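You operate a simulated robot arm through the tools that you are given. There is no shell and no other tool.

Carry out the task below with a simulated robot arm. There is one attempt and no reset: what you move stays moved.

JOB
Fill the slat rack's ends: darkest slat in the dark slot, palest in the pale slot.
Fine: the lower the figure, the darker; slide the rack bar back first and over again at the end. Where these are worked on the way, their far stop is far enough and under half their travel is too little: rack bar.

It is judged by the outcome, as a careful person would: the job done as asked, and still so three seconds after it is handed in. It fails if anything else is knocked over, pushed out of place, dropped, spilled or broken.

ROBOT AND FRAMES
A 7-joint arm with a two-finger gripper, fixed in place. Base frame: the origin is on the floor under the middle of its stand, x ahead of it, y to its left, z up; the work surface is at about z = 880. Units: mm, rad, N and s.
With the tool pointing down near the work surface it reaches from about 340 to 720 mm from the base axis. Its first joint turns from -1.152 to 1.152 rad. Payload 2.45 kg.
The tool frame sits at the grasp point between the pads (the TCP): z along the fingers, y along the line on which they close. The tips reach 26 mm beyond it. The gripper opens to 96 mm; its body begins 69 mm behind the TCP.
Orientation is that of the tool frame in the base frame, as [roll, pitch, yaw] about the fixed x, y, z axes, in that order (R = Rz(yaw) Ry(pitch) Rx(roll)). With the fingers straight down and closing along the base's y, the tool's x points along the base's -x, its y along +y and its z along -z.

CONTROLS
- The arm moves only by the tool apply_moves. Its argument "deltas" is a list of rows, each a list of 3 entries, a list of its own where there are three numbers: the turn, a rotation vector about the base's x, y, z in rad, then the shift along the base's x, y, z in mm, then the opening in per cent of the stroke, from 0 (shut) to 100 (fully open). In form: [[[wx, wy, wz], [x, y, z], hand], ...]. A call has 1 to 20 rows; each row is the pose to reach, as a shift and turn from the pose commanded when the call began. Each row takes 0.2 s and may step no farther than 50 mm and 0.15 rad from the row before; otherwise, or with a gripper value out of range, the whole call is refused. Where a pose cannot be reached the arm comes as near as it can. A force on the tool above 80 N (or 10 N above the force at the start of the call, whichever is more), or a blocked arm, ends the call early, and 0.2 s more pass. The fingers move at their own pace (about 50 mm/s each) and stop on an object; they squeeze with about 44 N. The grip force told is the motor's: it shows also when the fingers shut on nothing. Time passes only in rows, and 0.2 s behind the last, so rows that repeat a pose let the fingers close. It gives the time, the measured TCP pose, the force on the tool (base axes), the opening and the grip force at its end, in the units of the frame above (readings bear some noise), with the torque about the TCP (base axes, N m) and any sound that the robot's microphone picked up, and new pictures: "views" is both (left out), scene, wrist or none.
- Cameras (640 x 400 px; columns grow to the right, rows downward): "scene" is fixed at [165.3, -383.4, 1438.7]; the picture's right is [0.81, -0.59, 0.00], its down [-0.24, -0.32, -0.92] and it looks along [0.54, 0.74, -0.40] (base axes); focal length 365 px, centre (320, 200). "wrist" rides on the gripper at [82, 3, -98] in the tool frame; the picture's right is [-0.04, 1.00, 0.00], its down [-0.73, -0.03, -0.68] and it looks along [-0.68, -0.03, 0.73] (tool axes); focal length 256 px, centre (320, 200). There is no depth. A picture from a camera that has moved, and an enlarged one, comes with that camera's place and axes in the base frame and with its lens.
- zoom(camera, box): a new picture of the part [left, top, right, bottom] of that camera's present view, enlarged. It takes no simulated time.
- hand_in(): hands the job in; it is judged then, once.

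Places have to be worked out from the pictures, the camera data and where the tool is seen. Open the gripper and draw the arm clear of the work before you hand the job in, unless the task says otherwise.

The tools are called after ">>>" as name(argument=value, ...) on one line, values as JSON. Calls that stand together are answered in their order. apply_moves: Moves the arm, as the interface text tells. Its arguments: {"type":"object","properties":{"deltas":{"type":"array","items":{"type":"array"}},"views":{"type":"string","enum":["both","scene","wrist","none"]}},"required":["deltas"]} The other tools are called the same way: zoom (camera, box) takes an enlarged picture of a part of a camera's view; hand_in () hands the job in.

At the start:

```text
t: 0.0
position: [352.0, 241.6, 1271.3]
orientation: [3.141, -0.001, 3.141]
ft_force: [-0.1, 0.4, -1.2]
wrist_torque: [0.0, 0.03, -0.02]
grip_width: 96.0
grip_force: 0.0
```

scene: 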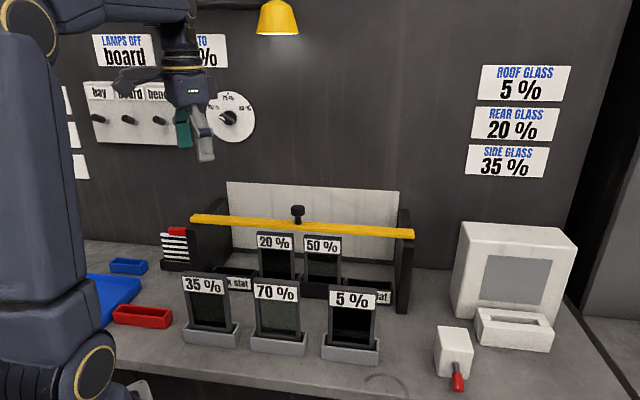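
wrist: 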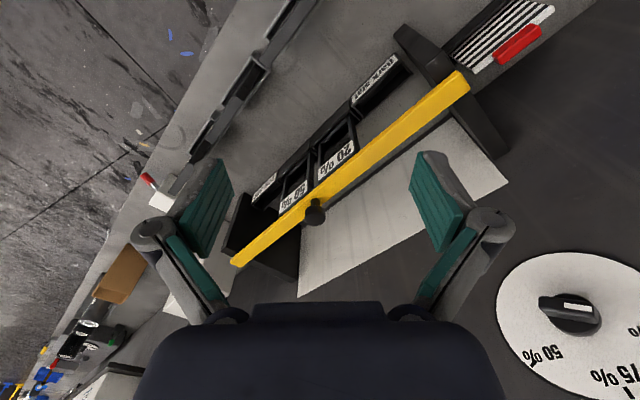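

The scene shows a rack with a yellow bar with a knob, slats 20 % and 50 % already in the rack, and three in stands: 35 %, 70 %, 5 %. I zoom in for detail first.

>>> zoom(camera="scene", box=[150, 170, 430, 345])

>>> zoom(camera="scene", box=[170, 260, 400, 370])

>>> zoom(camera="wrist", box=[180, 0, 580, 300])

>>> zoom(camera="scene", box=[0, 20, 290, 200])

```text
2.29 times, centred on (290, 258) of scene
camera zoom: at [165.3, -383.4, 1438.7], right [0.81, -0.59, 0.0], down [-0.24, -0.32, -0.92], along [0.54, 0.74, -0.4], focal length 834 px, centre (389, 69)
```

zoom: 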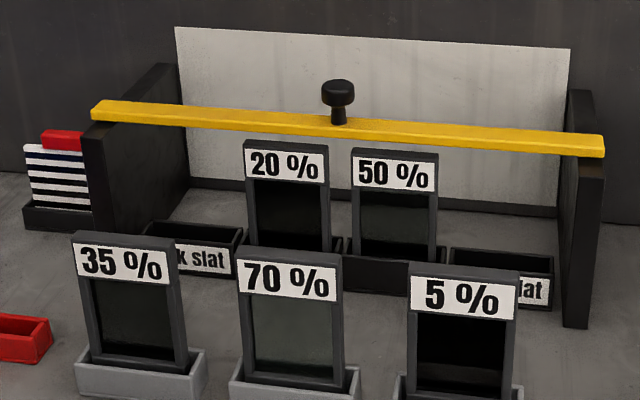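

```text
2.78 times, centred on (285, 315) of scene
camera zoom: at [165.3, -383.4, 1438.7], right [0.81, -0.59, 0.0], down [-0.24, -0.32, -0.92], along [0.54, 0.74, -0.4], focal length 1015 px, centre (417, -120)
```

zoom: 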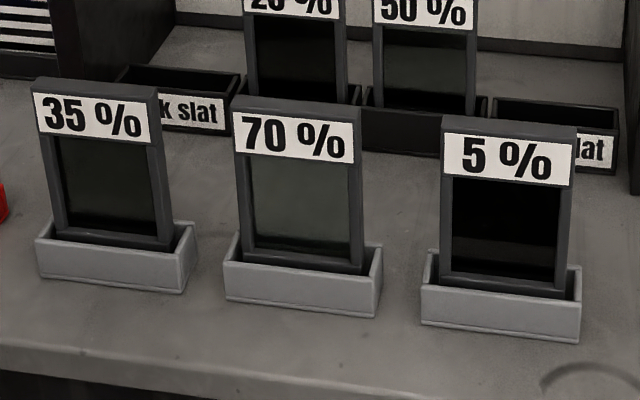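

```text
1.33 times, centred on (380, 150) of wrist
camera zoom: at [270.4, 243.4, 1370.3], right [0.04, 1.0, 0.0], down [0.73, -0.03, 0.68], along [0.68, -0.03, -0.73], focal length 341 px, centre (240, 267)
```

zoom: 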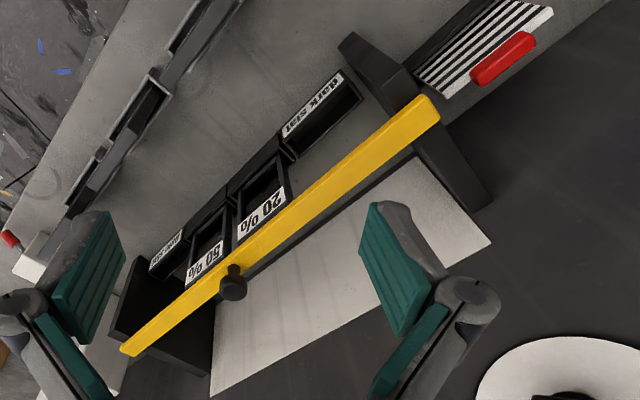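

```text
2.21 times, centred on (145, 110) of scene
camera zoom: at [165.3, -383.4, 1438.7], right [0.81, -0.59, 0.0], down [-0.24, -0.32, -0.92], along [0.54, 0.74, -0.4], focal length 805 px, centre (706, 399)
```

zoom: 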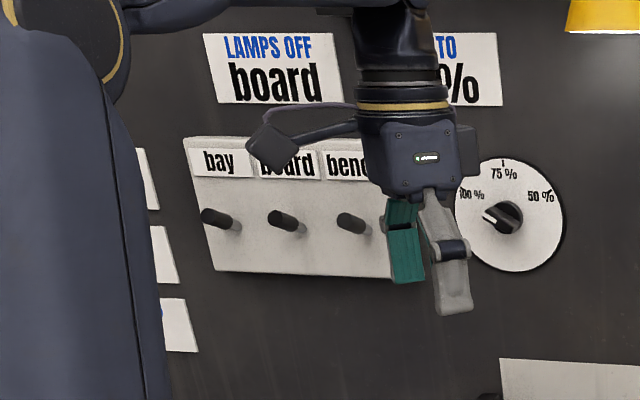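

The rack runs diagonally, front normal at about 45° (+x,+y); the yellow bar with its knob lies across the post tops, over the slots, near (545, 220, 1075). I turn the tool by -45° so the fingers close across the rack, and move above the knob at a safe height to look.

>>> apply_moves(deltas=[[[0, 0, -0.1], [20, -3, 0], 100], [[0, 0, -0.2], [45, -5, 0], 100], [[0, 0, -0.3], [70, -8, 0], 100], [[0, 0, -0.4], [95, -10, 0], 100], [[0, 0, -0.5], [120, -13, 0], 100], [[0, 0, -0.6], [145, -15, -10], 100], [[0, 0, -0.7], [170, -18, -20], 100], [[0, 0, -0.7854], [190, -20, -30], 100], [[0, 0, -0.7854], [190, -20, -30], 100]])

```text
t: 2.0
position: [541.5, 221.8, 1241.4]
orientation: [3.141, 0.0, 2.355]
ft_force: [0.8, 0.3, 1.2]
wrist_torque: [-0.04, 0.05, -0.01]
grip_width: 96.0
grip_force: 0.1
camera wrist: at [486.5, 279.7, 1339.4], right [0.74, 0.68, 0.0], down [0.5, -0.54, 0.68], along [0.46, -0.5, -0.73], focal length 256 px, centre (320, 200)
```

scene: 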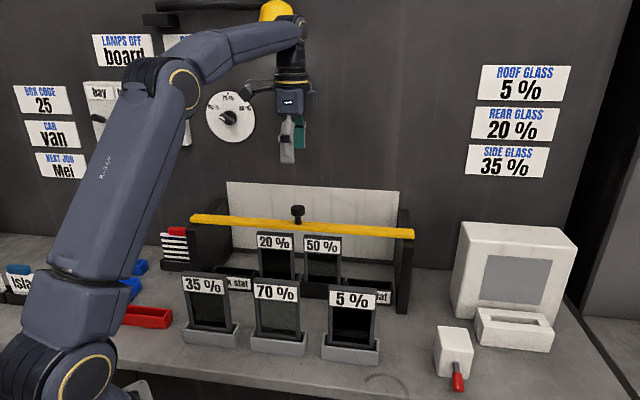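
wrist: 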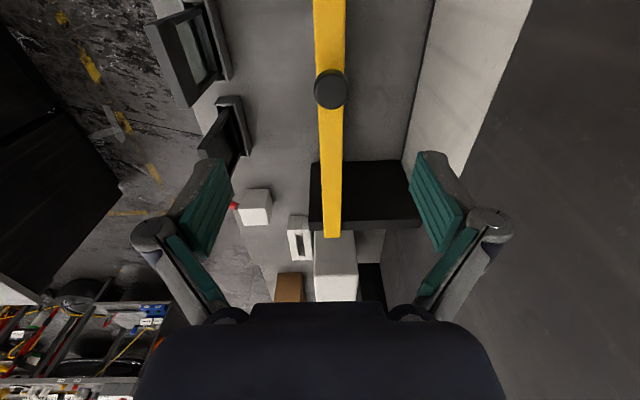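

The knob appears at about (547, 228) with its top near z≈1107, and the bar top near z≈1070. I descend partway above the knob and look again.

>>> apply_moves(deltas=[[[0, 0, 0], [2, 3, -40], 80], [[0, 0, 0], [5, 6, -80], 70], [[0, 0, 0], [5, 6, -95], 70], [[0, 0, 0], [5, 6, -95], 70]])

```text
t: 3.0
position: [547.6, 228.1, 1145.5]
orientation: [-3.141, 0.0, 2.356]
ft_force: [0.3, 0.1, 0.8]
wrist_torque: [0.01, 0.01, 0.03]
grip_width: 67.2
grip_force: 0.1
camera wrist: at [491.3, 286.8, 1244.2], right [0.73, 0.68, 0.0], down [0.5, -0.54, 0.68], along [0.46, -0.5, -0.73], focal length 256 px, centre (320, 200)
```

scene: 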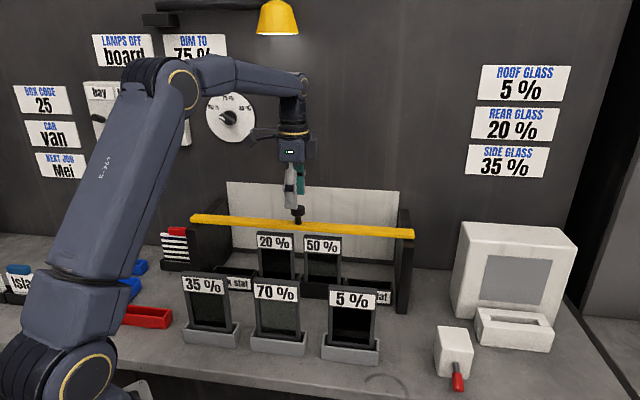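
wrist: 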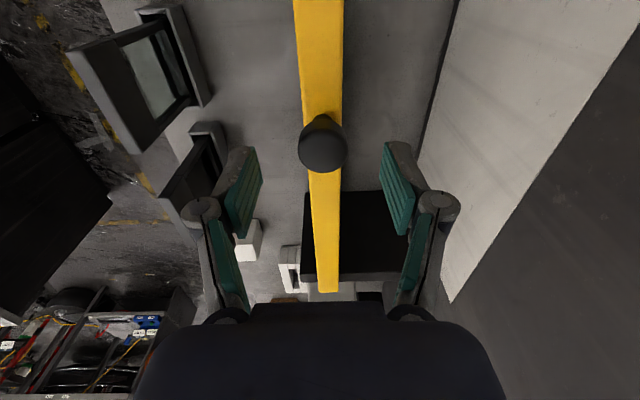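

The knob's centre is within a few mm of the tool axis. I zoom in both cameras to refine heights.

>>> zoom(camera="scene", box=[250, 130, 350, 240])

>>> zoom(camera="wrist", box=[240, 80, 400, 220])

```text
3.64 times, centred on (300, 185) of scene
camera zoom: at [165.3, -383.4, 1438.7], right [0.81, -0.59, 0.0], down [-0.24, -0.32, -0.92], along [0.54, 0.74, -0.4], focal length 1327 px, centre (393, 254)
```

zoom: 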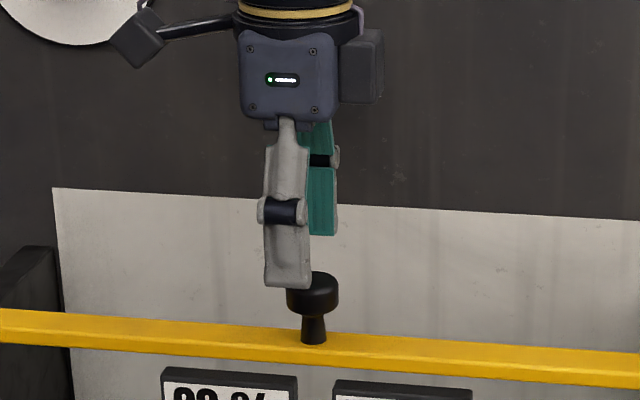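

```text
2.86 times, centred on (320, 150) of wrist
camera zoom: at [491.3, 286.8, 1244.2], right [0.73, 0.68, 0.0], down [0.5, -0.54, 0.68], along [0.46, -0.5, -0.73], focal length 731 px, centre (320, 343)
```

zoom: 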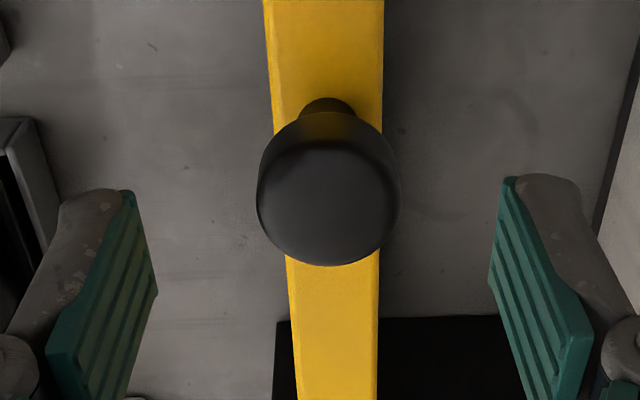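

Refined: knob centre about (550, 225), head z≈1093–1108, bar top ≈1067. I go down to z≈1101 and close on the knob's head.

>>> apply_moves(deltas=[[[0, 0, 0], [3, -3, -20], 70], [[0, 0, 0], [3, -3, -35], 70], [[0, 0, 0], [3, -3, -44], 70], [[0, 0, 0], [3, -3, -44], 50], [[0, 0, 0], [3, -3, -44], 30], [[0, 0, 0], [3, -3, -44], 15], [[0, 0, 0], [3, -3, -44], 15], [[0, 0, 0], [3, -3, -44], 15]])

```text
t: 4.8
position: [551.6, 227.0, 1101.5]
orientation: [3.138, 0.002, 2.358]
ft_force: [15.1, 11.5, -3.6]
wrist_torque: [0.11, -0.21, 0.0]
grip_width: 29.0
grip_force: 45.1
camera wrist: at [494.9, 284.6, 1200.6], right [0.73, 0.68, 0.0], down [0.5, -0.54, 0.68], along [0.46, -0.5, -0.73], focal length 256 px, centre (320, 200)
```

scene: 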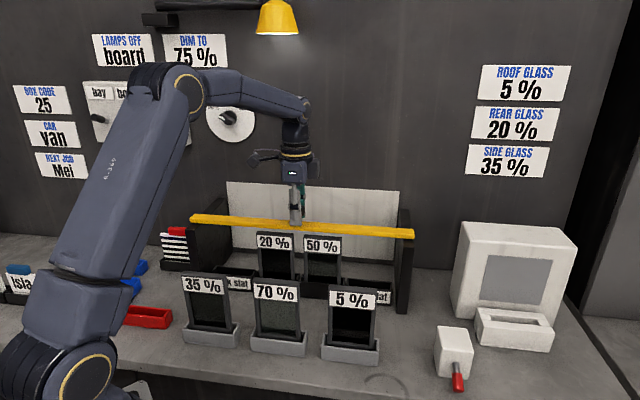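
wrist: 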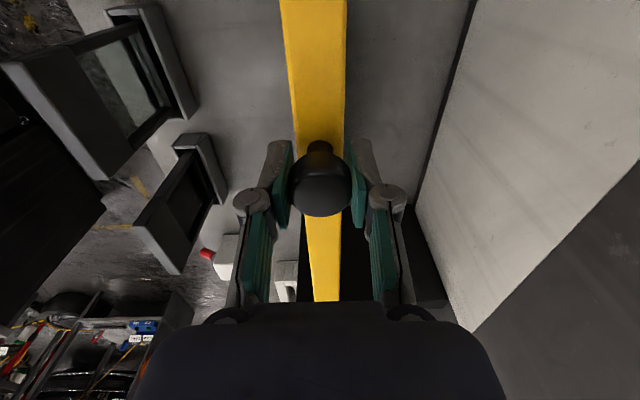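

The knob is held at 29 mm width. I now slide the bar back along (+x,+y) in small steps, watching the force.

>>> apply_moves(deltas=[[[0, 0, 0], [4, 4, 0], 15], [[0, 0, 0], [9, 9, 0], 15], [[0, 0, 0], [15, 15, 0], 15], [[0, 0, 0], [21, 21, 0], 15], [[0, 0, 0], [27, 27, 0], 15], [[0, 0, 0], [33, 33, 0], 15]])

```text
t: 6.2
position: [582.2, 257.7, 1102.4]
orientation: [-3.138, -0.002, 2.356]
ft_force: [-2.3, 0.2, -12.3]
wrist_torque: [0.58, 0.44, 0.11]
grip_width: 29.3
grip_force: 45.1
camera wrist: at [527.1, 316.5, 1200.7], right [0.73, 0.68, 0.0], down [0.5, -0.54, 0.68], along [0.46, -0.5, -0.73], focal length 256 px, centre (320, 200)
```

scene: 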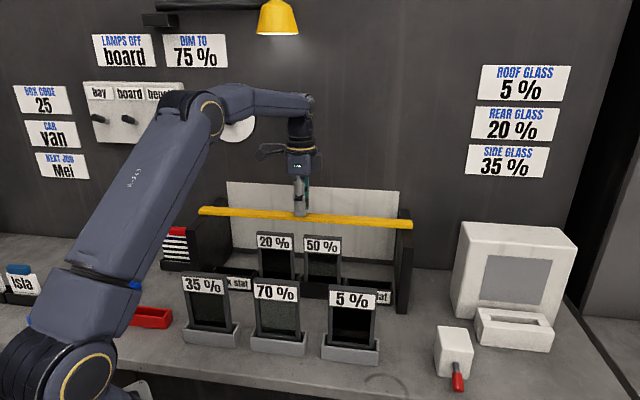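
wrist: 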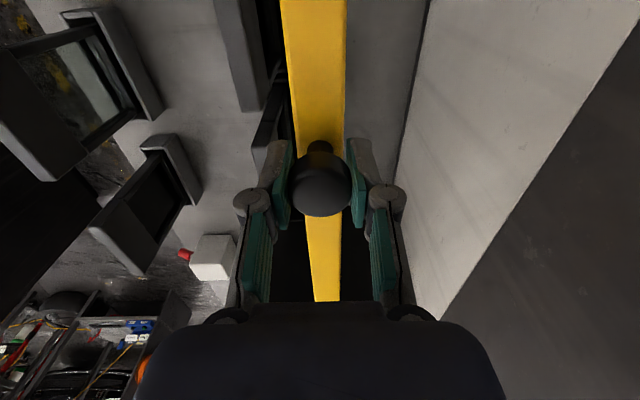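

The bar slides freely with the knob (~44 mm so far). I continue back.

>>> apply_moves(deltas=[[[0, 0, 0], [5, 5, 0], 15], [[0, 0, 0], [10, 10, 0], 15], [[0, 0, 0], [15, 15, 0], 15], [[0, 0, 0], [20, 20, 0], 15], [[0, 0, 0], [24, 24, 0], 15], [[0, 0, 0], [28, 28, 0], 15]])

```text
t: 7.6
position: [610.5, 286.8, 1102.6]
orientation: [3.142, 0.0, 2.357]
ft_force: [-2.5, 3.6, -19.5]
wrist_torque: [0.22, 0.15, 0.15]
grip_width: 29.1
grip_force: 45.4
camera wrist: at [554.9, 344.4, 1200.8], right [0.73, 0.68, 0.0], down [0.5, -0.54, 0.68], along [0.46, -0.5, -0.73], focal length 256 px, centre (320, 200)
```

scene: 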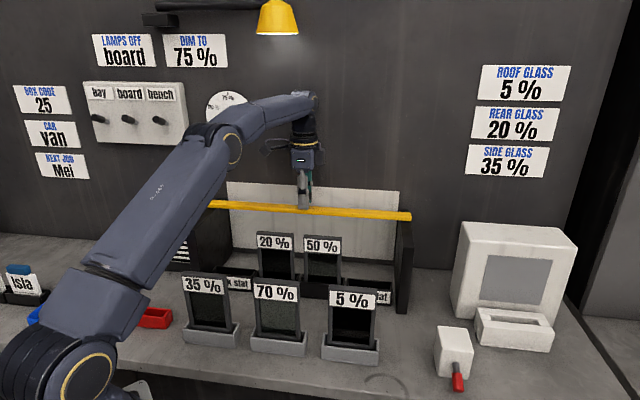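
wrist: 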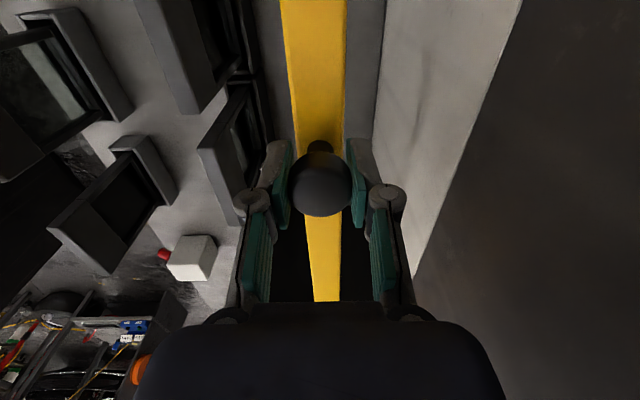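

About 85 mm slid. I continue in finer steps toward the far stop, easing the slight upward pull on the knob by 1 mm.

>>> apply_moves(deltas=[[[0, 0, 0], [3, 3, -1], 15], [[0, 0, 0], [6, 6, -1], 15], [[0, 0, 0], [9, 9, -1], 15], [[0, 0, 0], [12, 12, -1], 15], [[0, 0, 0], [15, 15, -1], 15]])

```text
t: 8.4
position: [612.2, 286.2, 1101.5]
orientation: [-3.099, -0.005, 2.351]
ft_force: [-23.9, -13.8, 8.1]
wrist_torque: [-0.12, -0.41, -0.02]
grip_width: 29.8
grip_force: 44.8
stopped in row 3: the force on the tool passed its limit at 86 N (the readings are from after the stop); the commanded pose is now the measured one
camera wrist: at [559.6, 348.2, 1200.7], right [0.74, 0.67, -0.04], down [0.52, -0.52, 0.68], along [0.43, -0.52, -0.74], focal length 256 px, centre (320, 200)
```

scene: 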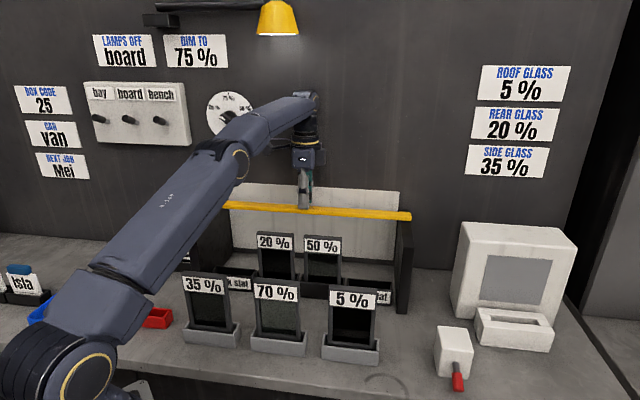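
wrist: 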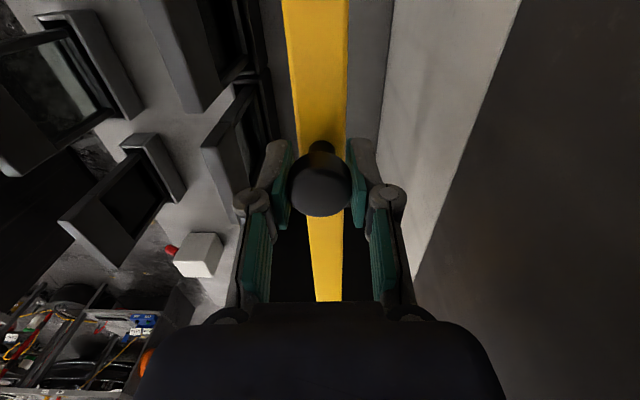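

The bar met its far stop (about 86 mm of travel, the force spike came from the knob). I straighten the tool, release the knob and rise clear, moving back toward the front.

>>> apply_moves(deltas=[[[0, 0, 0], [-1, -1, 0], 15], [[0.013, -0.017, 0.002], [-1, -1, 0], 35], [[0.0265, -0.0336, 0.005], [-1, -1, 0], 55], [[0.0265, -0.0336, 0.005], [-1, -1, 0], 60], [[0.0265, -0.0336, 0.005], [-1, -1, 20], 60], [[0.0265, -0.0336, 0.005], [-1, -1, 50], 60], [[0.0265, -0.0336, 0.005], [-5, -5, 85], 60], [[0.0265, -0.0336, 0.005], [-25, -25, 110], 60], [[0.0265, -0.0336, 0.005], [-50, -50, 120], 60], [[0.0265, -0.0336, 0.005], [-50, -50, 120], 60]])

```text
t: 10.6
position: [564.3, 238.7, 1221.0]
orientation: [3.134, 0.001, 2.359]
ft_force: [-0.3, 0.4, 0.1]
wrist_torque: [0.01, 0.02, 0.01]
grip_width: 57.8
grip_force: 0.0
out of reach, approached as far as the arm can: row 6, 7
camera wrist: at [507.9, 295.6, 1319.6], right [0.73, 0.68, 0.01], down [0.49, -0.54, 0.68], along [0.47, -0.49, -0.73], focal length 256 px, centre (320, 200)
```

scene: 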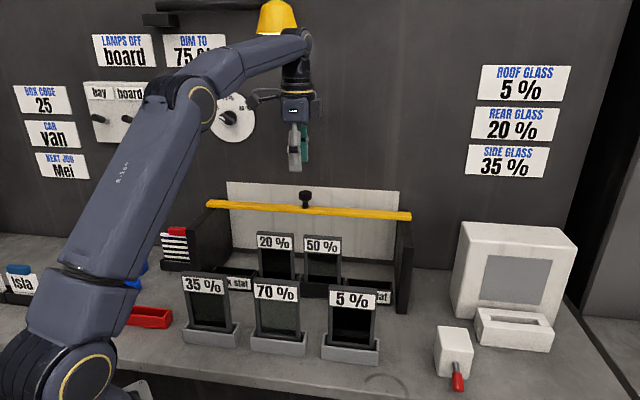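
wrist: 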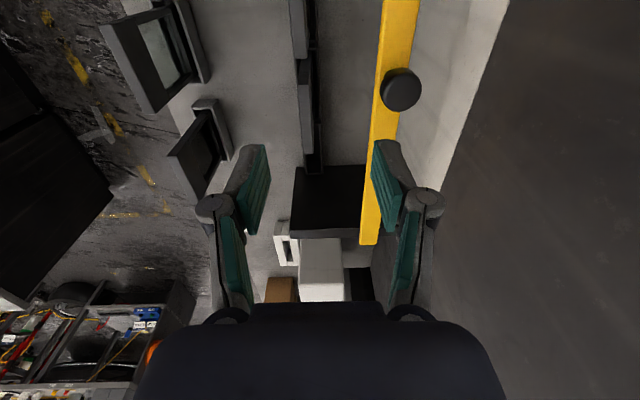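

The bar is back and released. Next I move above the 5 % slat in its stand to localise it with the wrist camera.

>>> apply_moves(deltas=[[[0, 0, 0], [-10, -45, 0], 60], [[-0.005, 0.005, -0.003], [-18, -90, 0], 60], [[-0.005, 0.005, -0.003], [-26, -135, 0], 60], [[-0.005, 0.005, -0.003], [-34, -180, -10], 60], [[-0.005, 0.005, -0.003], [-44, -222, -20], 60], [[-0.005, 0.005, -0.003], [-44, -222, -20], 60]])

```text
t: 12.0
position: [520.0, 17.1, 1198.9]
orientation: [-3.141, 0.001, 2.355]
ft_force: [0.6, -0.1, 1.9]
wrist_torque: [-0.01, 0.03, 0.0]
grip_width: 57.7
grip_force: 0.0
camera wrist: at [463.5, 75.7, 1296.9], right [0.74, 0.68, 0.0], down [0.5, -0.54, 0.68], along [0.46, -0.5, -0.73], focal length 256 px, centre (320, 200)
```

scene: 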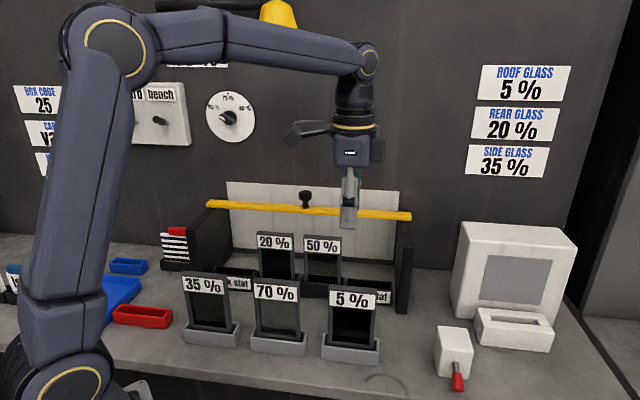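
wrist: 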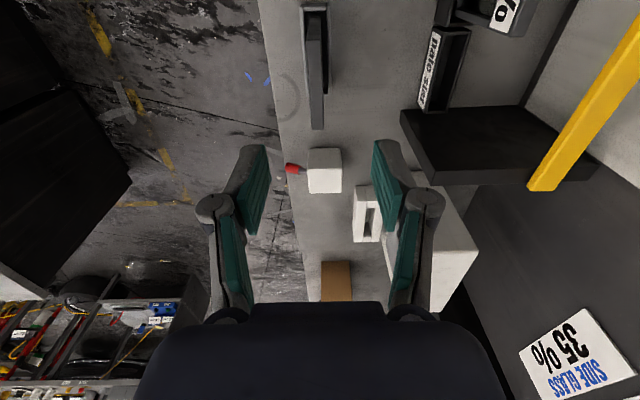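

>>> zoom(camera="wrist", box=[240, 0, 400, 140])

>>> zoom(camera="wrist", box=[380, 0, 600, 190])

>>> zoom(camera="scene", box=[300, 190, 430, 370])

```text
2.86 times, centred on (320, 70) of wrist
camera zoom: at [463.5, 75.7, 1296.9], right [0.74, 0.68, 0.0], down [0.5, -0.54, 0.68], along [0.46, -0.5, -0.73], focal length 731 px, centre (320, 571)
```

zoom: 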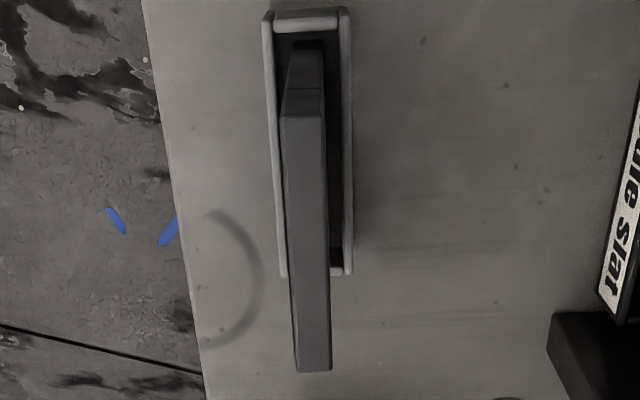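

```text
2.11 times, centred on (490, 95) of wrist
camera zoom: at [463.5, 75.7, 1296.9], right [0.74, 0.68, 0.0], down [0.5, -0.54, 0.68], along [0.46, -0.5, -0.73], focal length 539 px, centre (-38, 421)
```

zoom: 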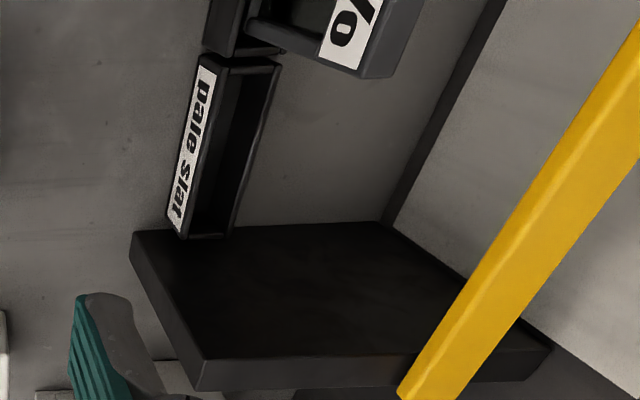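

```text
2.22 times, centred on (365, 280) of scene
camera zoom: at [165.3, -383.4, 1438.7], right [0.81, -0.59, 0.0], down [-0.24, -0.32, -0.92], along [0.54, 0.74, -0.4], focal length 811 px, centre (220, 22)
```

zoom: 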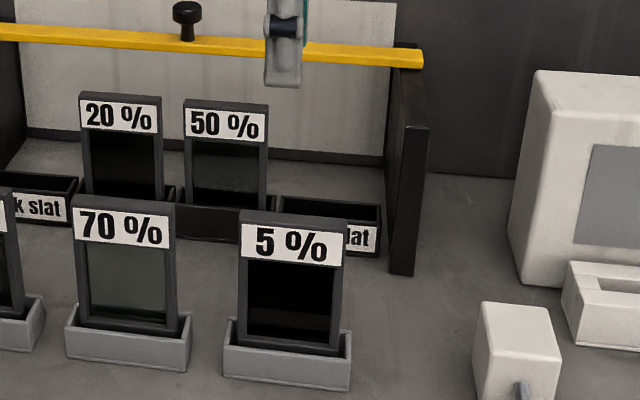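

The slat's top face centres at about (523, 5), top z≈1037, 12–13 mm thick and standing upright, aligned with the fingers; "pale slat" label is confirmed on the right bin. I line up and descend partway.

>>> apply_moves(deltas=[[[0, 0, 0], [3, -12, -40], 60], [[0, 0, 0], [3, -12, -80], 60], [[0, 0, 0], [3, -12, -110], 60], [[0, 0, 0], [3, -12, -120], 60], [[0, 0, 0], [3, -12, -120], 60]])

```text
t: 13.2
position: [522.5, 5.3, 1079.5]
orientation: [-3.141, 0.0, 2.357]
ft_force: [-0.2, 0.0, 0.6]
wrist_torque: [0.0, -0.05, 0.01]
grip_width: 57.5
grip_force: 0.0
camera wrist: at [466.9, 63.4, 1178.7], right [0.74, 0.68, 0.0], down [0.5, -0.54, 0.68], along [0.46, -0.5, -0.73], focal length 256 px, centre (320, 200)
```

scene: 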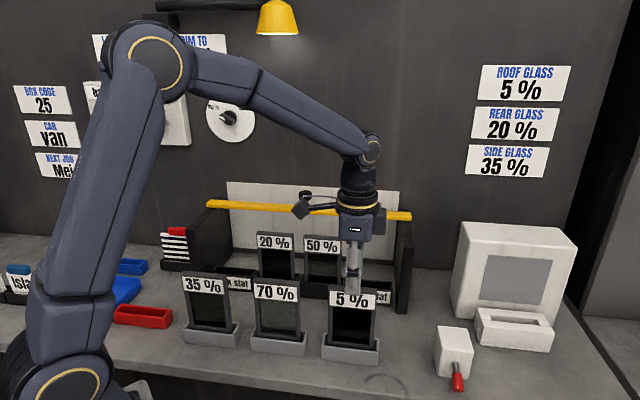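
wrist: 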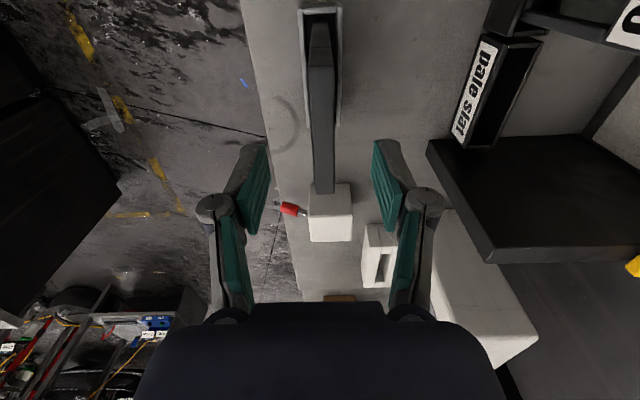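

The slat lies between the open fingers, centred at about (523, 4). I lower to z≈1018 and close on it.

>>> apply_moves(deltas=[[[0, 0, 0], [0, -1.5, -25], 60], [[0, 0, 0], [0, -1.5, -45], 60], [[0, 0, 0], [0, -1.5, -61], 60], [[0, 0, 0], [0, -1.5, -61], 60], [[0, 0, 0], [0, -1.5, -61], 35], [[0, 0, 0], [0, -1.5, -61], 15], [[0, 0, 0], [0, -1.5, -61], 0], [[0, 0, 0], [0, -1.5, -61], 0], [[0, 0, 0], [0, -1.5, -61], 0]])

```text
t: 15.2
position: [522.3, 2.9, 1018.0]
orientation: [3.14, 0.0, 2.354]
ft_force: [0.1, -0.2, 0.2]
wrist_torque: [0.0, 0.0, 0.02]
grip_width: 13.1
grip_force: 40.1
camera wrist: at [467.2, 61.6, 1117.6], right [0.74, 0.68, 0.0], down [0.5, -0.54, 0.68], along [0.46, -0.5, -0.73], focal length 256 px, centre (320, 200)
```

scene: 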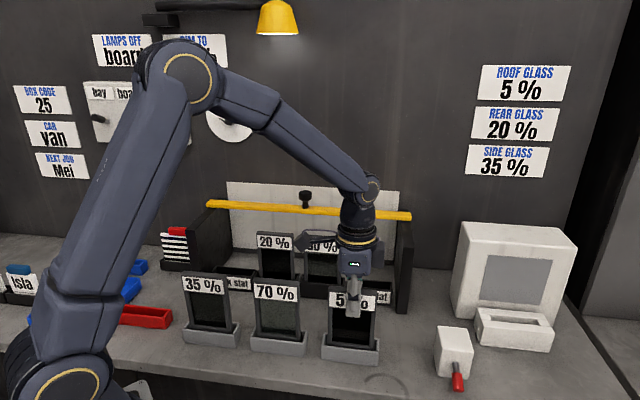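
wrist: 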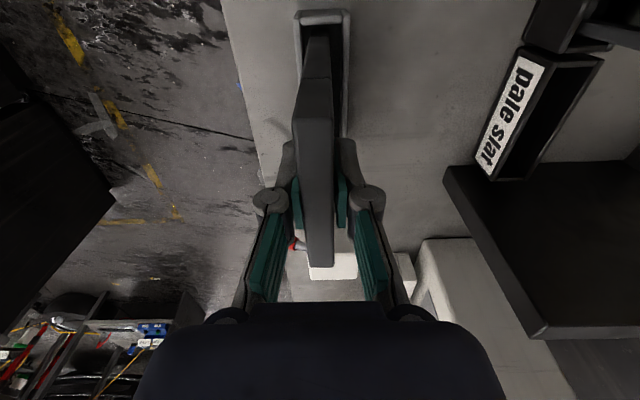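

Gripped at 13.1 mm. I lift straight up out of the stand.

>>> apply_moves(deltas=[[[0, 0, 0], [0, 0, 8], 0], [[0, 0, 0], [0, 0, 25], 0], [[0, 0, 0], [0, 0, 50], 0], [[0, 0, 0], [0, 0, 80], 0], [[0, 0, 0], [0, 0, 110], 0], [[0, 0, 0], [0, 0, 120], 0], [[0, 0, 0], [0, 0, 120], 0]])

```text
t: 16.8
position: [523.0, 4.9, 1139.6]
orientation: [3.14, -0.001, 2.354]
ft_force: [-0.5, -0.6, -0.1]
wrist_torque: [0.0, 0.01, -0.02]
grip_width: 13.2
grip_force: 39.2
camera wrist: at [467.2, 63.0, 1237.9], right [0.74, 0.68, 0.0], down [0.5, -0.54, 0.68], along [0.46, -0.5, -0.73], focal length 256 px, centre (320, 200)
```

scene: 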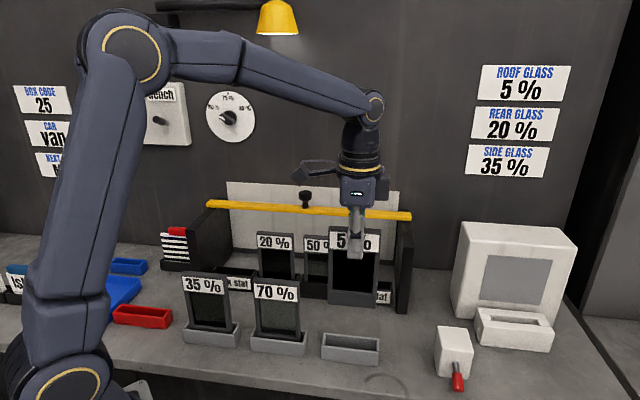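
wrist: 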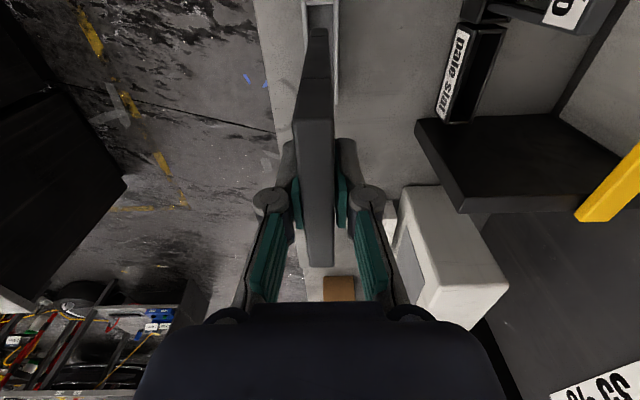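

The 5 % slat is lifted clear. I zoom to measure the rack bins before moving over.

>>> zoom(camera="wrist", box=[410, 0, 640, 140])

>>> zoom(camera="scene", box=[200, 220, 320, 310])

>>> zoom(camera="scene", box=[300, 200, 420, 320])

```text
2.78 times, centred on (525, 70) of wrist
camera zoom: at [467.2, 63.0, 1237.9], right [0.74, 0.68, 0.0], down [0.5, -0.54, 0.68], along [0.46, -0.5, -0.73], focal length 712 px, centre (-250, 562)
```

zoom: 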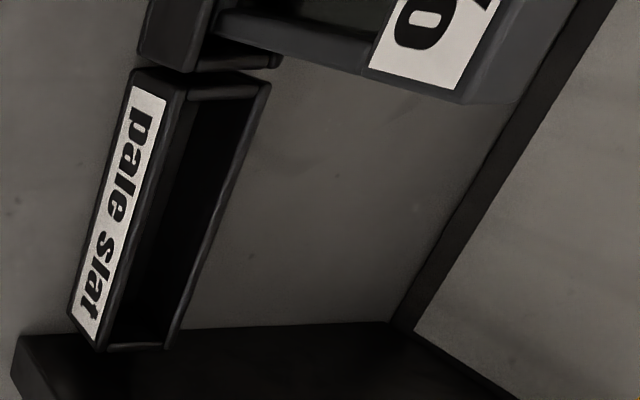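

```text
4.44 times, centred on (260, 265) of scene
camera zoom: at [165.4, -383.4, 1438.7], right [0.81, -0.59, 0.0], down [-0.24, -0.32, -0.92], along [0.54, 0.74, -0.4], focal length 1622 px, centre (587, -89)
```

zoom: 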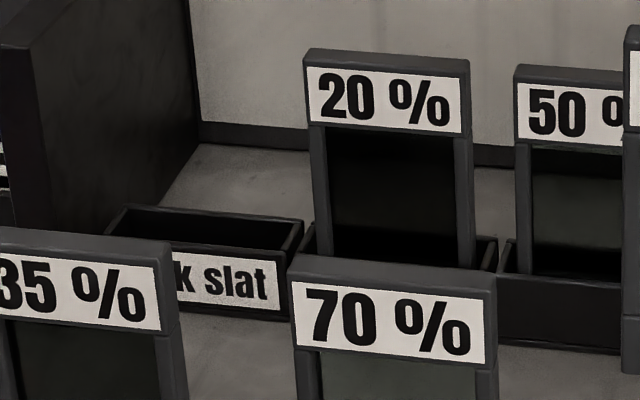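

```text
3.33 times, centred on (360, 260) of scene
camera zoom: at [165.4, -383.4, 1438.7], right [0.81, -0.59, 0.0], down [-0.24, -0.32, -0.92], along [0.54, 0.74, -0.4], focal length 1216 px, centre (187, 0)
```

zoom: 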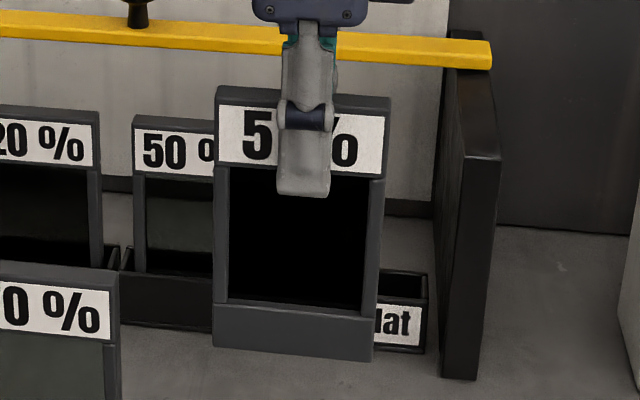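

The dark bin centre works out to about (434, 352), bins spaced ~114 mm along the rack. I carry the slat through the gap between the stands and the rack toward the left end.

>>> apply_moves(deltas=[[[0, 0, 0], [12, 40, 0], 0], [[0, 0, 0], [26, 85, 0], 0], [[0, 0, 0], [10, 115, 0], 0], [[0, 0, 0], [-18, 145, 0], 0], [[0, 0, 0], [-47, 174, 0], 0], [[0, 0, 0], [-76, 203, 0], 0], [[0, 0, 0], [-105, 232, 0], 0], [[0, 0, 0], [-132, 259, 0], 0], [[0, 0, 0], [-153, 280, 0], 0], [[0, 0, 0], [-153, 280, 0], 0]])

```text
t: 19.0
position: [368.7, 282.5, 1140.1]
orientation: [-3.142, 0.0, 2.355]
ft_force: [-0.4, 0.8, -0.6]
wrist_torque: [0.04, 0.0, 0.01]
grip_width: 13.0
grip_force: 39.9
camera wrist: at [312.3, 341.4, 1237.7], right [0.74, 0.68, 0.0], down [0.5, -0.54, 0.68], along [0.46, -0.5, -0.73], focal length 256 px, centre (320, 200)
```

scene: 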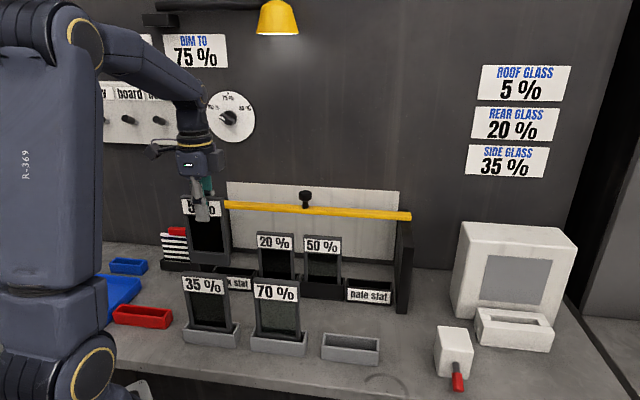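
wrist: 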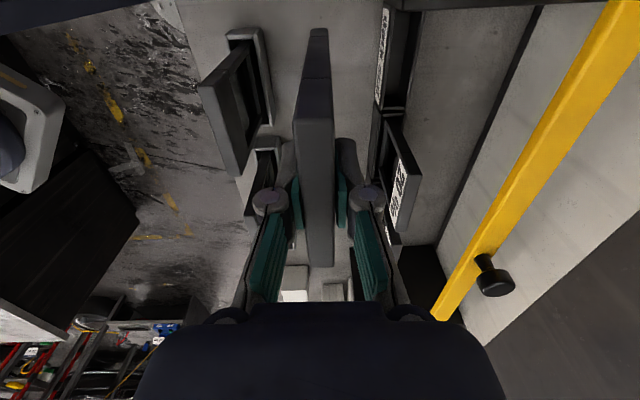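

>>> zoom(camera="wrist", box=[290, 0, 490, 130])

>>> zoom(camera="scene", box=[150, 180, 290, 320])

>>> zoom(camera="scene", box=[240, 220, 420, 320])

>>> zoom(camera="wrist", box=[340, 90, 500, 260])

```text
3.08 times, centred on (390, 65) of wrist
camera zoom: at [312.3, 341.4, 1237.7], right [0.74, 0.68, 0.0], down [0.5, -0.54, 0.68], along [0.46, -0.5, -0.73], focal length 788 px, centre (105, 615)
```

zoom: 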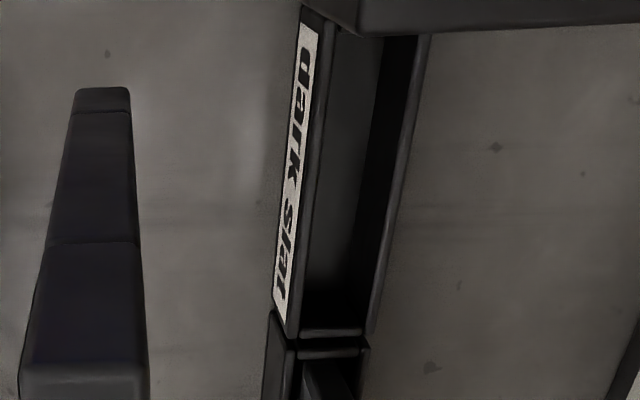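

```text
2.86 times, centred on (220, 250) of scene
camera zoom: at [165.4, -383.4, 1438.7], right [0.81, -0.59, 0.0], down [-0.24, -0.32, -0.92], along [0.54, 0.74, -0.4], focal length 1043 px, centre (606, 57)
```

zoom: 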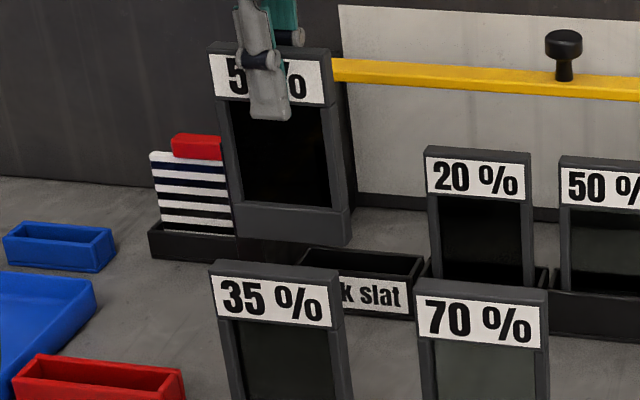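

```text
3.56 times, centred on (330, 270) of scene
camera zoom: at [165.4, -383.4, 1438.7], right [0.81, -0.59, 0.0], down [-0.24, -0.32, -0.92], along [0.54, 0.74, -0.4], focal length 1298 px, centre (284, -49)
```

zoom: 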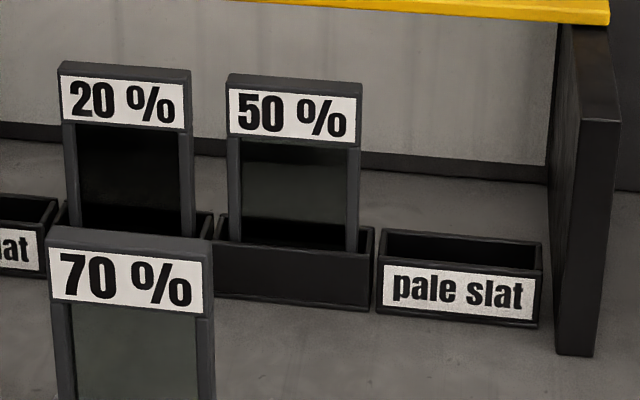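

```text
2.35 times, centred on (420, 175) of wrist
camera zoom: at [312.3, 341.4, 1237.7], right [0.74, 0.68, 0.0], down [0.5, -0.54, 0.68], along [0.46, -0.5, -0.73], focal length 602 px, centre (85, 259)
```

zoom: 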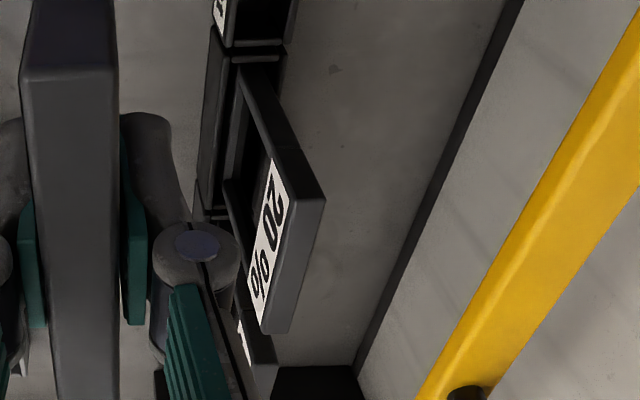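

Refined from wrist views: bins' centre plane at x+y≈780, rim z≈917, the dark bin centre at about (437.5, 342). I move the slat over it, still high, and check.

>>> apply_moves(deltas=[[[0, 0, 0], [15, 10, 0], 0], [[0, 0, 0], [35, 28, 0], 0], [[0, 0, 0], [54, 45, 0], 0], [[0, 0, 0], [68.8, 59.5, 0], 0], [[0, 0, 0], [68.8, 59.5, 0], 0]])

```text
t: 20.2
position: [439.2, 343.8, 1138.9]
orientation: [-3.141, -0.001, 2.353]
ft_force: [0.0, -0.2, -0.6]
wrist_torque: [0.02, 0.01, 0.01]
grip_width: 12.9
grip_force: 39.2
camera wrist: at [383.0, 401.4, 1238.0], right [0.74, 0.68, 0.0], down [0.5, -0.54, 0.68], along [0.46, -0.5, -0.73], focal length 256 px, centre (320, 200)
```

scene: 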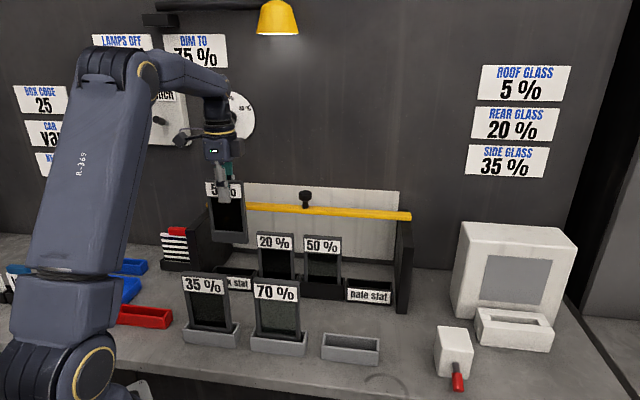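
wrist: 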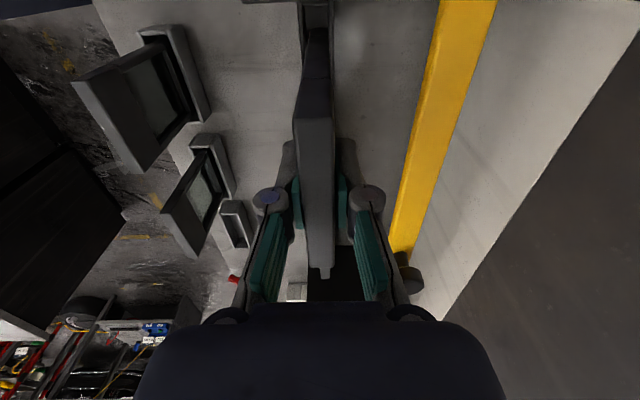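

>>> zoom(camera="wrist", box=[240, 0, 400, 100])

>>> zoom(camera="scene", box=[170, 150, 330, 320])

>>> zoom(camera="wrist", box=[280, 220, 360, 310])

```text
4.00 times, centred on (320, 50) of wrist
camera zoom: at [383.0, 401.4, 1238.0], right [0.74, 0.68, 0.0], down [0.5, -0.54, 0.68], along [0.46, -0.5, -0.73], focal length 1024 px, centre (320, 800)
```

zoom: 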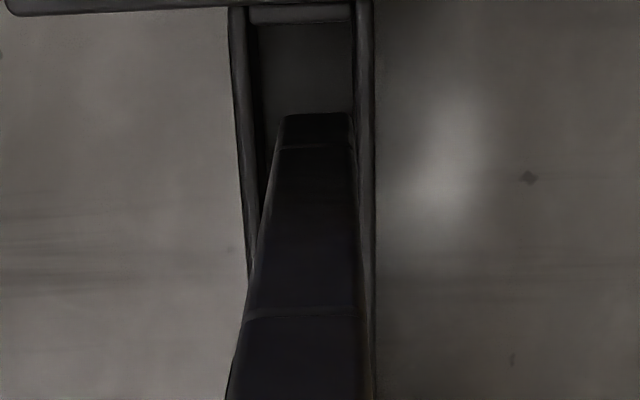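

```text
2.35 times, centred on (250, 235) of scene
camera zoom: at [165.4, -383.4, 1438.7], right [0.81, -0.59, 0.0], down [-0.24, -0.32, -0.92], along [0.54, 0.74, -0.4], focal length 859 px, centre (485, 118)
```

zoom: 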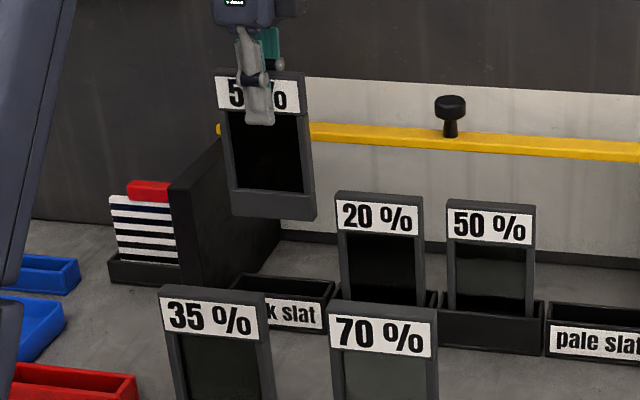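

```text
4.44 times, centred on (320, 265) of wrist
camera zoom: at [383.0, 401.4, 1238.0], right [0.74, 0.68, 0.0], down [0.5, -0.54, 0.68], along [0.46, -0.5, -0.73], focal length 1138 px, centre (320, -89)
```

zoom: 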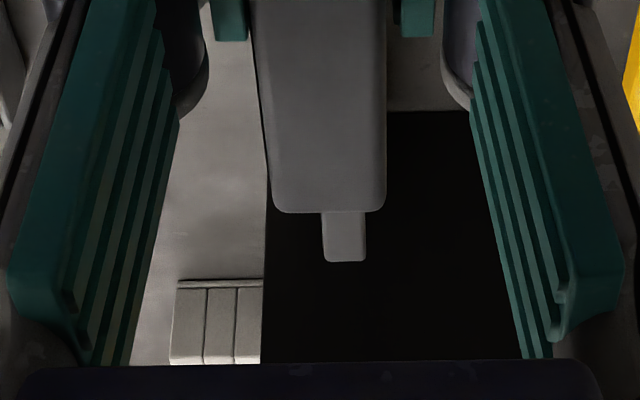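

The slat sits ~4 mm too far back relative to the dark bin's centreline, and is well aligned lengthwise. I correct this and descend until its bottom is just above the rim, then check.

>>> apply_moves(deltas=[[[0, 0, 0], [-2.1, -3.5, -10], 0], [[0, 0, 0], [-2.1, -3.5, -35], 0], [[0, 0, 0], [-2.1, -3.5, -60], 0], [[0, 0, 0], [-2.1, -3.5, -74], 0], [[0, 0, 0], [-2.1, -3.5, -74], 0]])

>>> zoom(camera="wrist", box=[240, 0, 400, 100])

>>> zoom(camera="scene", box=[170, 180, 330, 310])

```text
t: 21.4
position: [435.5, 339.0, 1065.0]
orientation: [-3.141, 0.0, 2.355]
ft_force: [0.7, -0.6, -0.4]
wrist_torque: [0.0, 0.0, 0.0]
grip_width: 13.1
grip_force: 39.1
camera wrist: at [380.0, 398.1, 1164.3], right [0.74, 0.68, 0.0], down [0.5, -0.54, 0.68], along [0.46, -0.5, -0.73], focal length 256 px, centre (320, 200)
```

scene: 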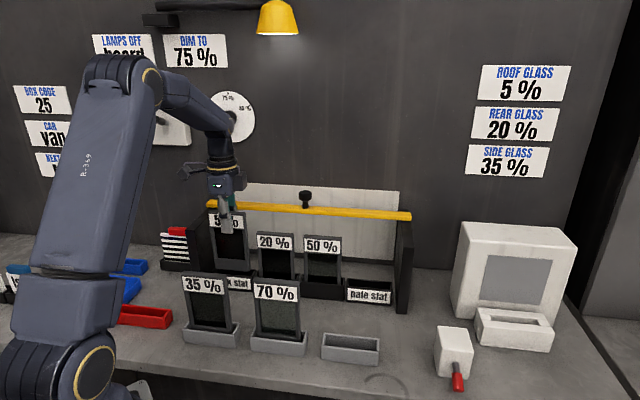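
wrist: 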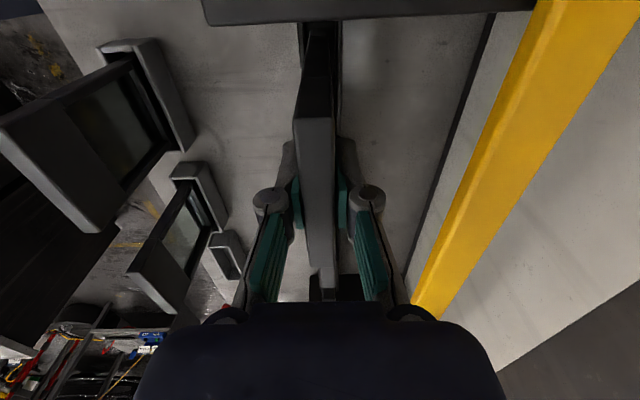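

```text
4.00 times, centred on (320, 50) of wrist
camera zoom: at [380.0, 398.1, 1164.3], right [0.74, 0.68, 0.0], down [0.5, -0.54, 0.68], along [0.46, -0.5, -0.73], focal length 1024 px, centre (320, 800)
```

zoom: 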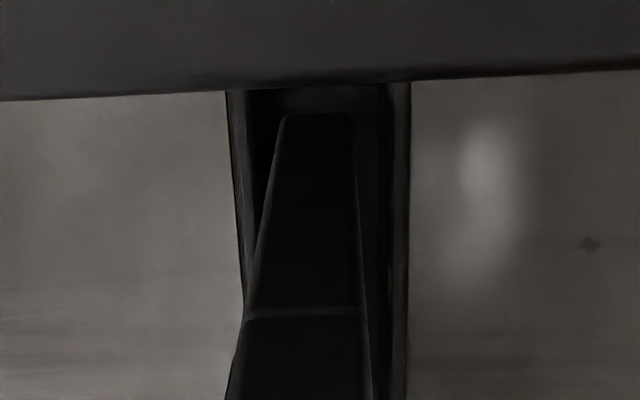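

```text
3.08 times, centred on (250, 245) of scene
camera zoom: at [165.4, -383.4, 1438.7], right [0.81, -0.59, 0.0], down [-0.24, -0.32, -0.92], along [0.54, 0.74, -0.4], focal length 1123 px, centre (535, 62)
```

zoom: 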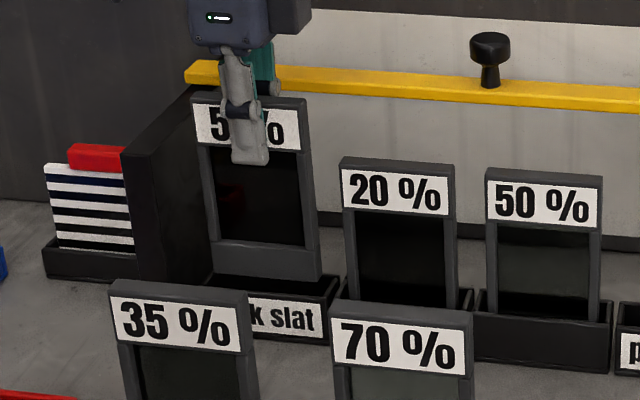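

Slat and bin are now centred to within ~1 mm across and ~4 mm clear at each end. I lower it into the bin to just above the floor.

>>> apply_moves(deltas=[[[0, 0, 0], [0, 0, -10], 0], [[0, 0, 0], [0, 0, -20], 0], [[0, 0, 0], [0, 0, -30], 0], [[0, 0, 0], [0, 0, -38], 0], [[0, 0, 0], [0, 0, -43], 0], [[0, 0, 0], [0, 0, -43], 0]])

>>> zoom(camera="scene", box=[170, 180, 330, 310])

```text
t: 22.8
position: [436.4, 338.2, 1022.0]
orientation: [-3.141, -0.001, 2.353]
ft_force: [0.1, -0.5, -0.9]
wrist_torque: [0.01, -0.02, 0.0]
grip_width: 12.8
grip_force: 39.8
camera wrist: at [381.2, 397.2, 1121.2], right [0.74, 0.68, 0.0], down [0.5, -0.54, 0.68], along [0.46, -0.5, -0.73], focal length 256 px, centre (320, 200)
```

scene: 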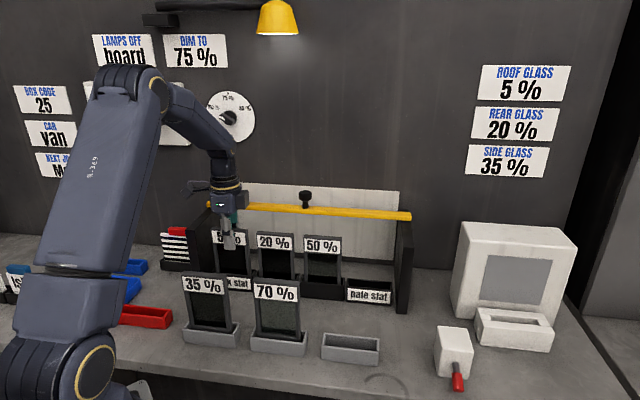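
wrist: 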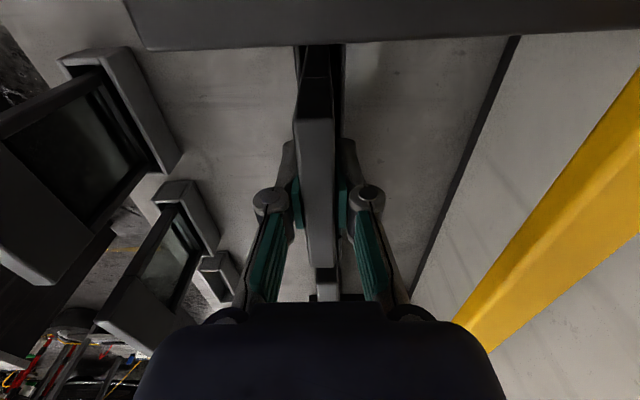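

```text
3.08 times, centred on (250, 245) of scene
camera zoom: at [165.4, -383.4, 1438.7], right [0.81, -0.59, 0.0], down [-0.24, -0.32, -0.92], along [0.54, 0.74, -0.4], focal length 1123 px, centre (535, 62)
```

zoom: 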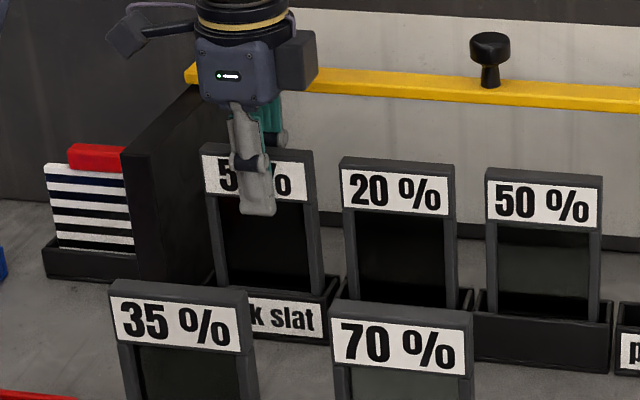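

The slat is inside the bin and about 2–4 mm above seated height. I lower in 1 mm steps until it touches.

>>> apply_moves(deltas=[[[0, 0, 0], [0, 0, -1], 0], [[0, 0, 0], [0, 0, -2], 0], [[0, 0, 0], [0, 0, -3], 0], [[0, 0, 0], [0, 0, -3], 0]], views="none")

```text
t: 23.8
position: [435.1, 338.5, 1020.1]
orientation: [-3.142, -0.001, 2.355]
ft_force: [0.4, 0.9, -2.0]
wrist_torque: [-0.03, 0.0, -0.01]
grip_width: 13.3
grip_force: 39.7
```

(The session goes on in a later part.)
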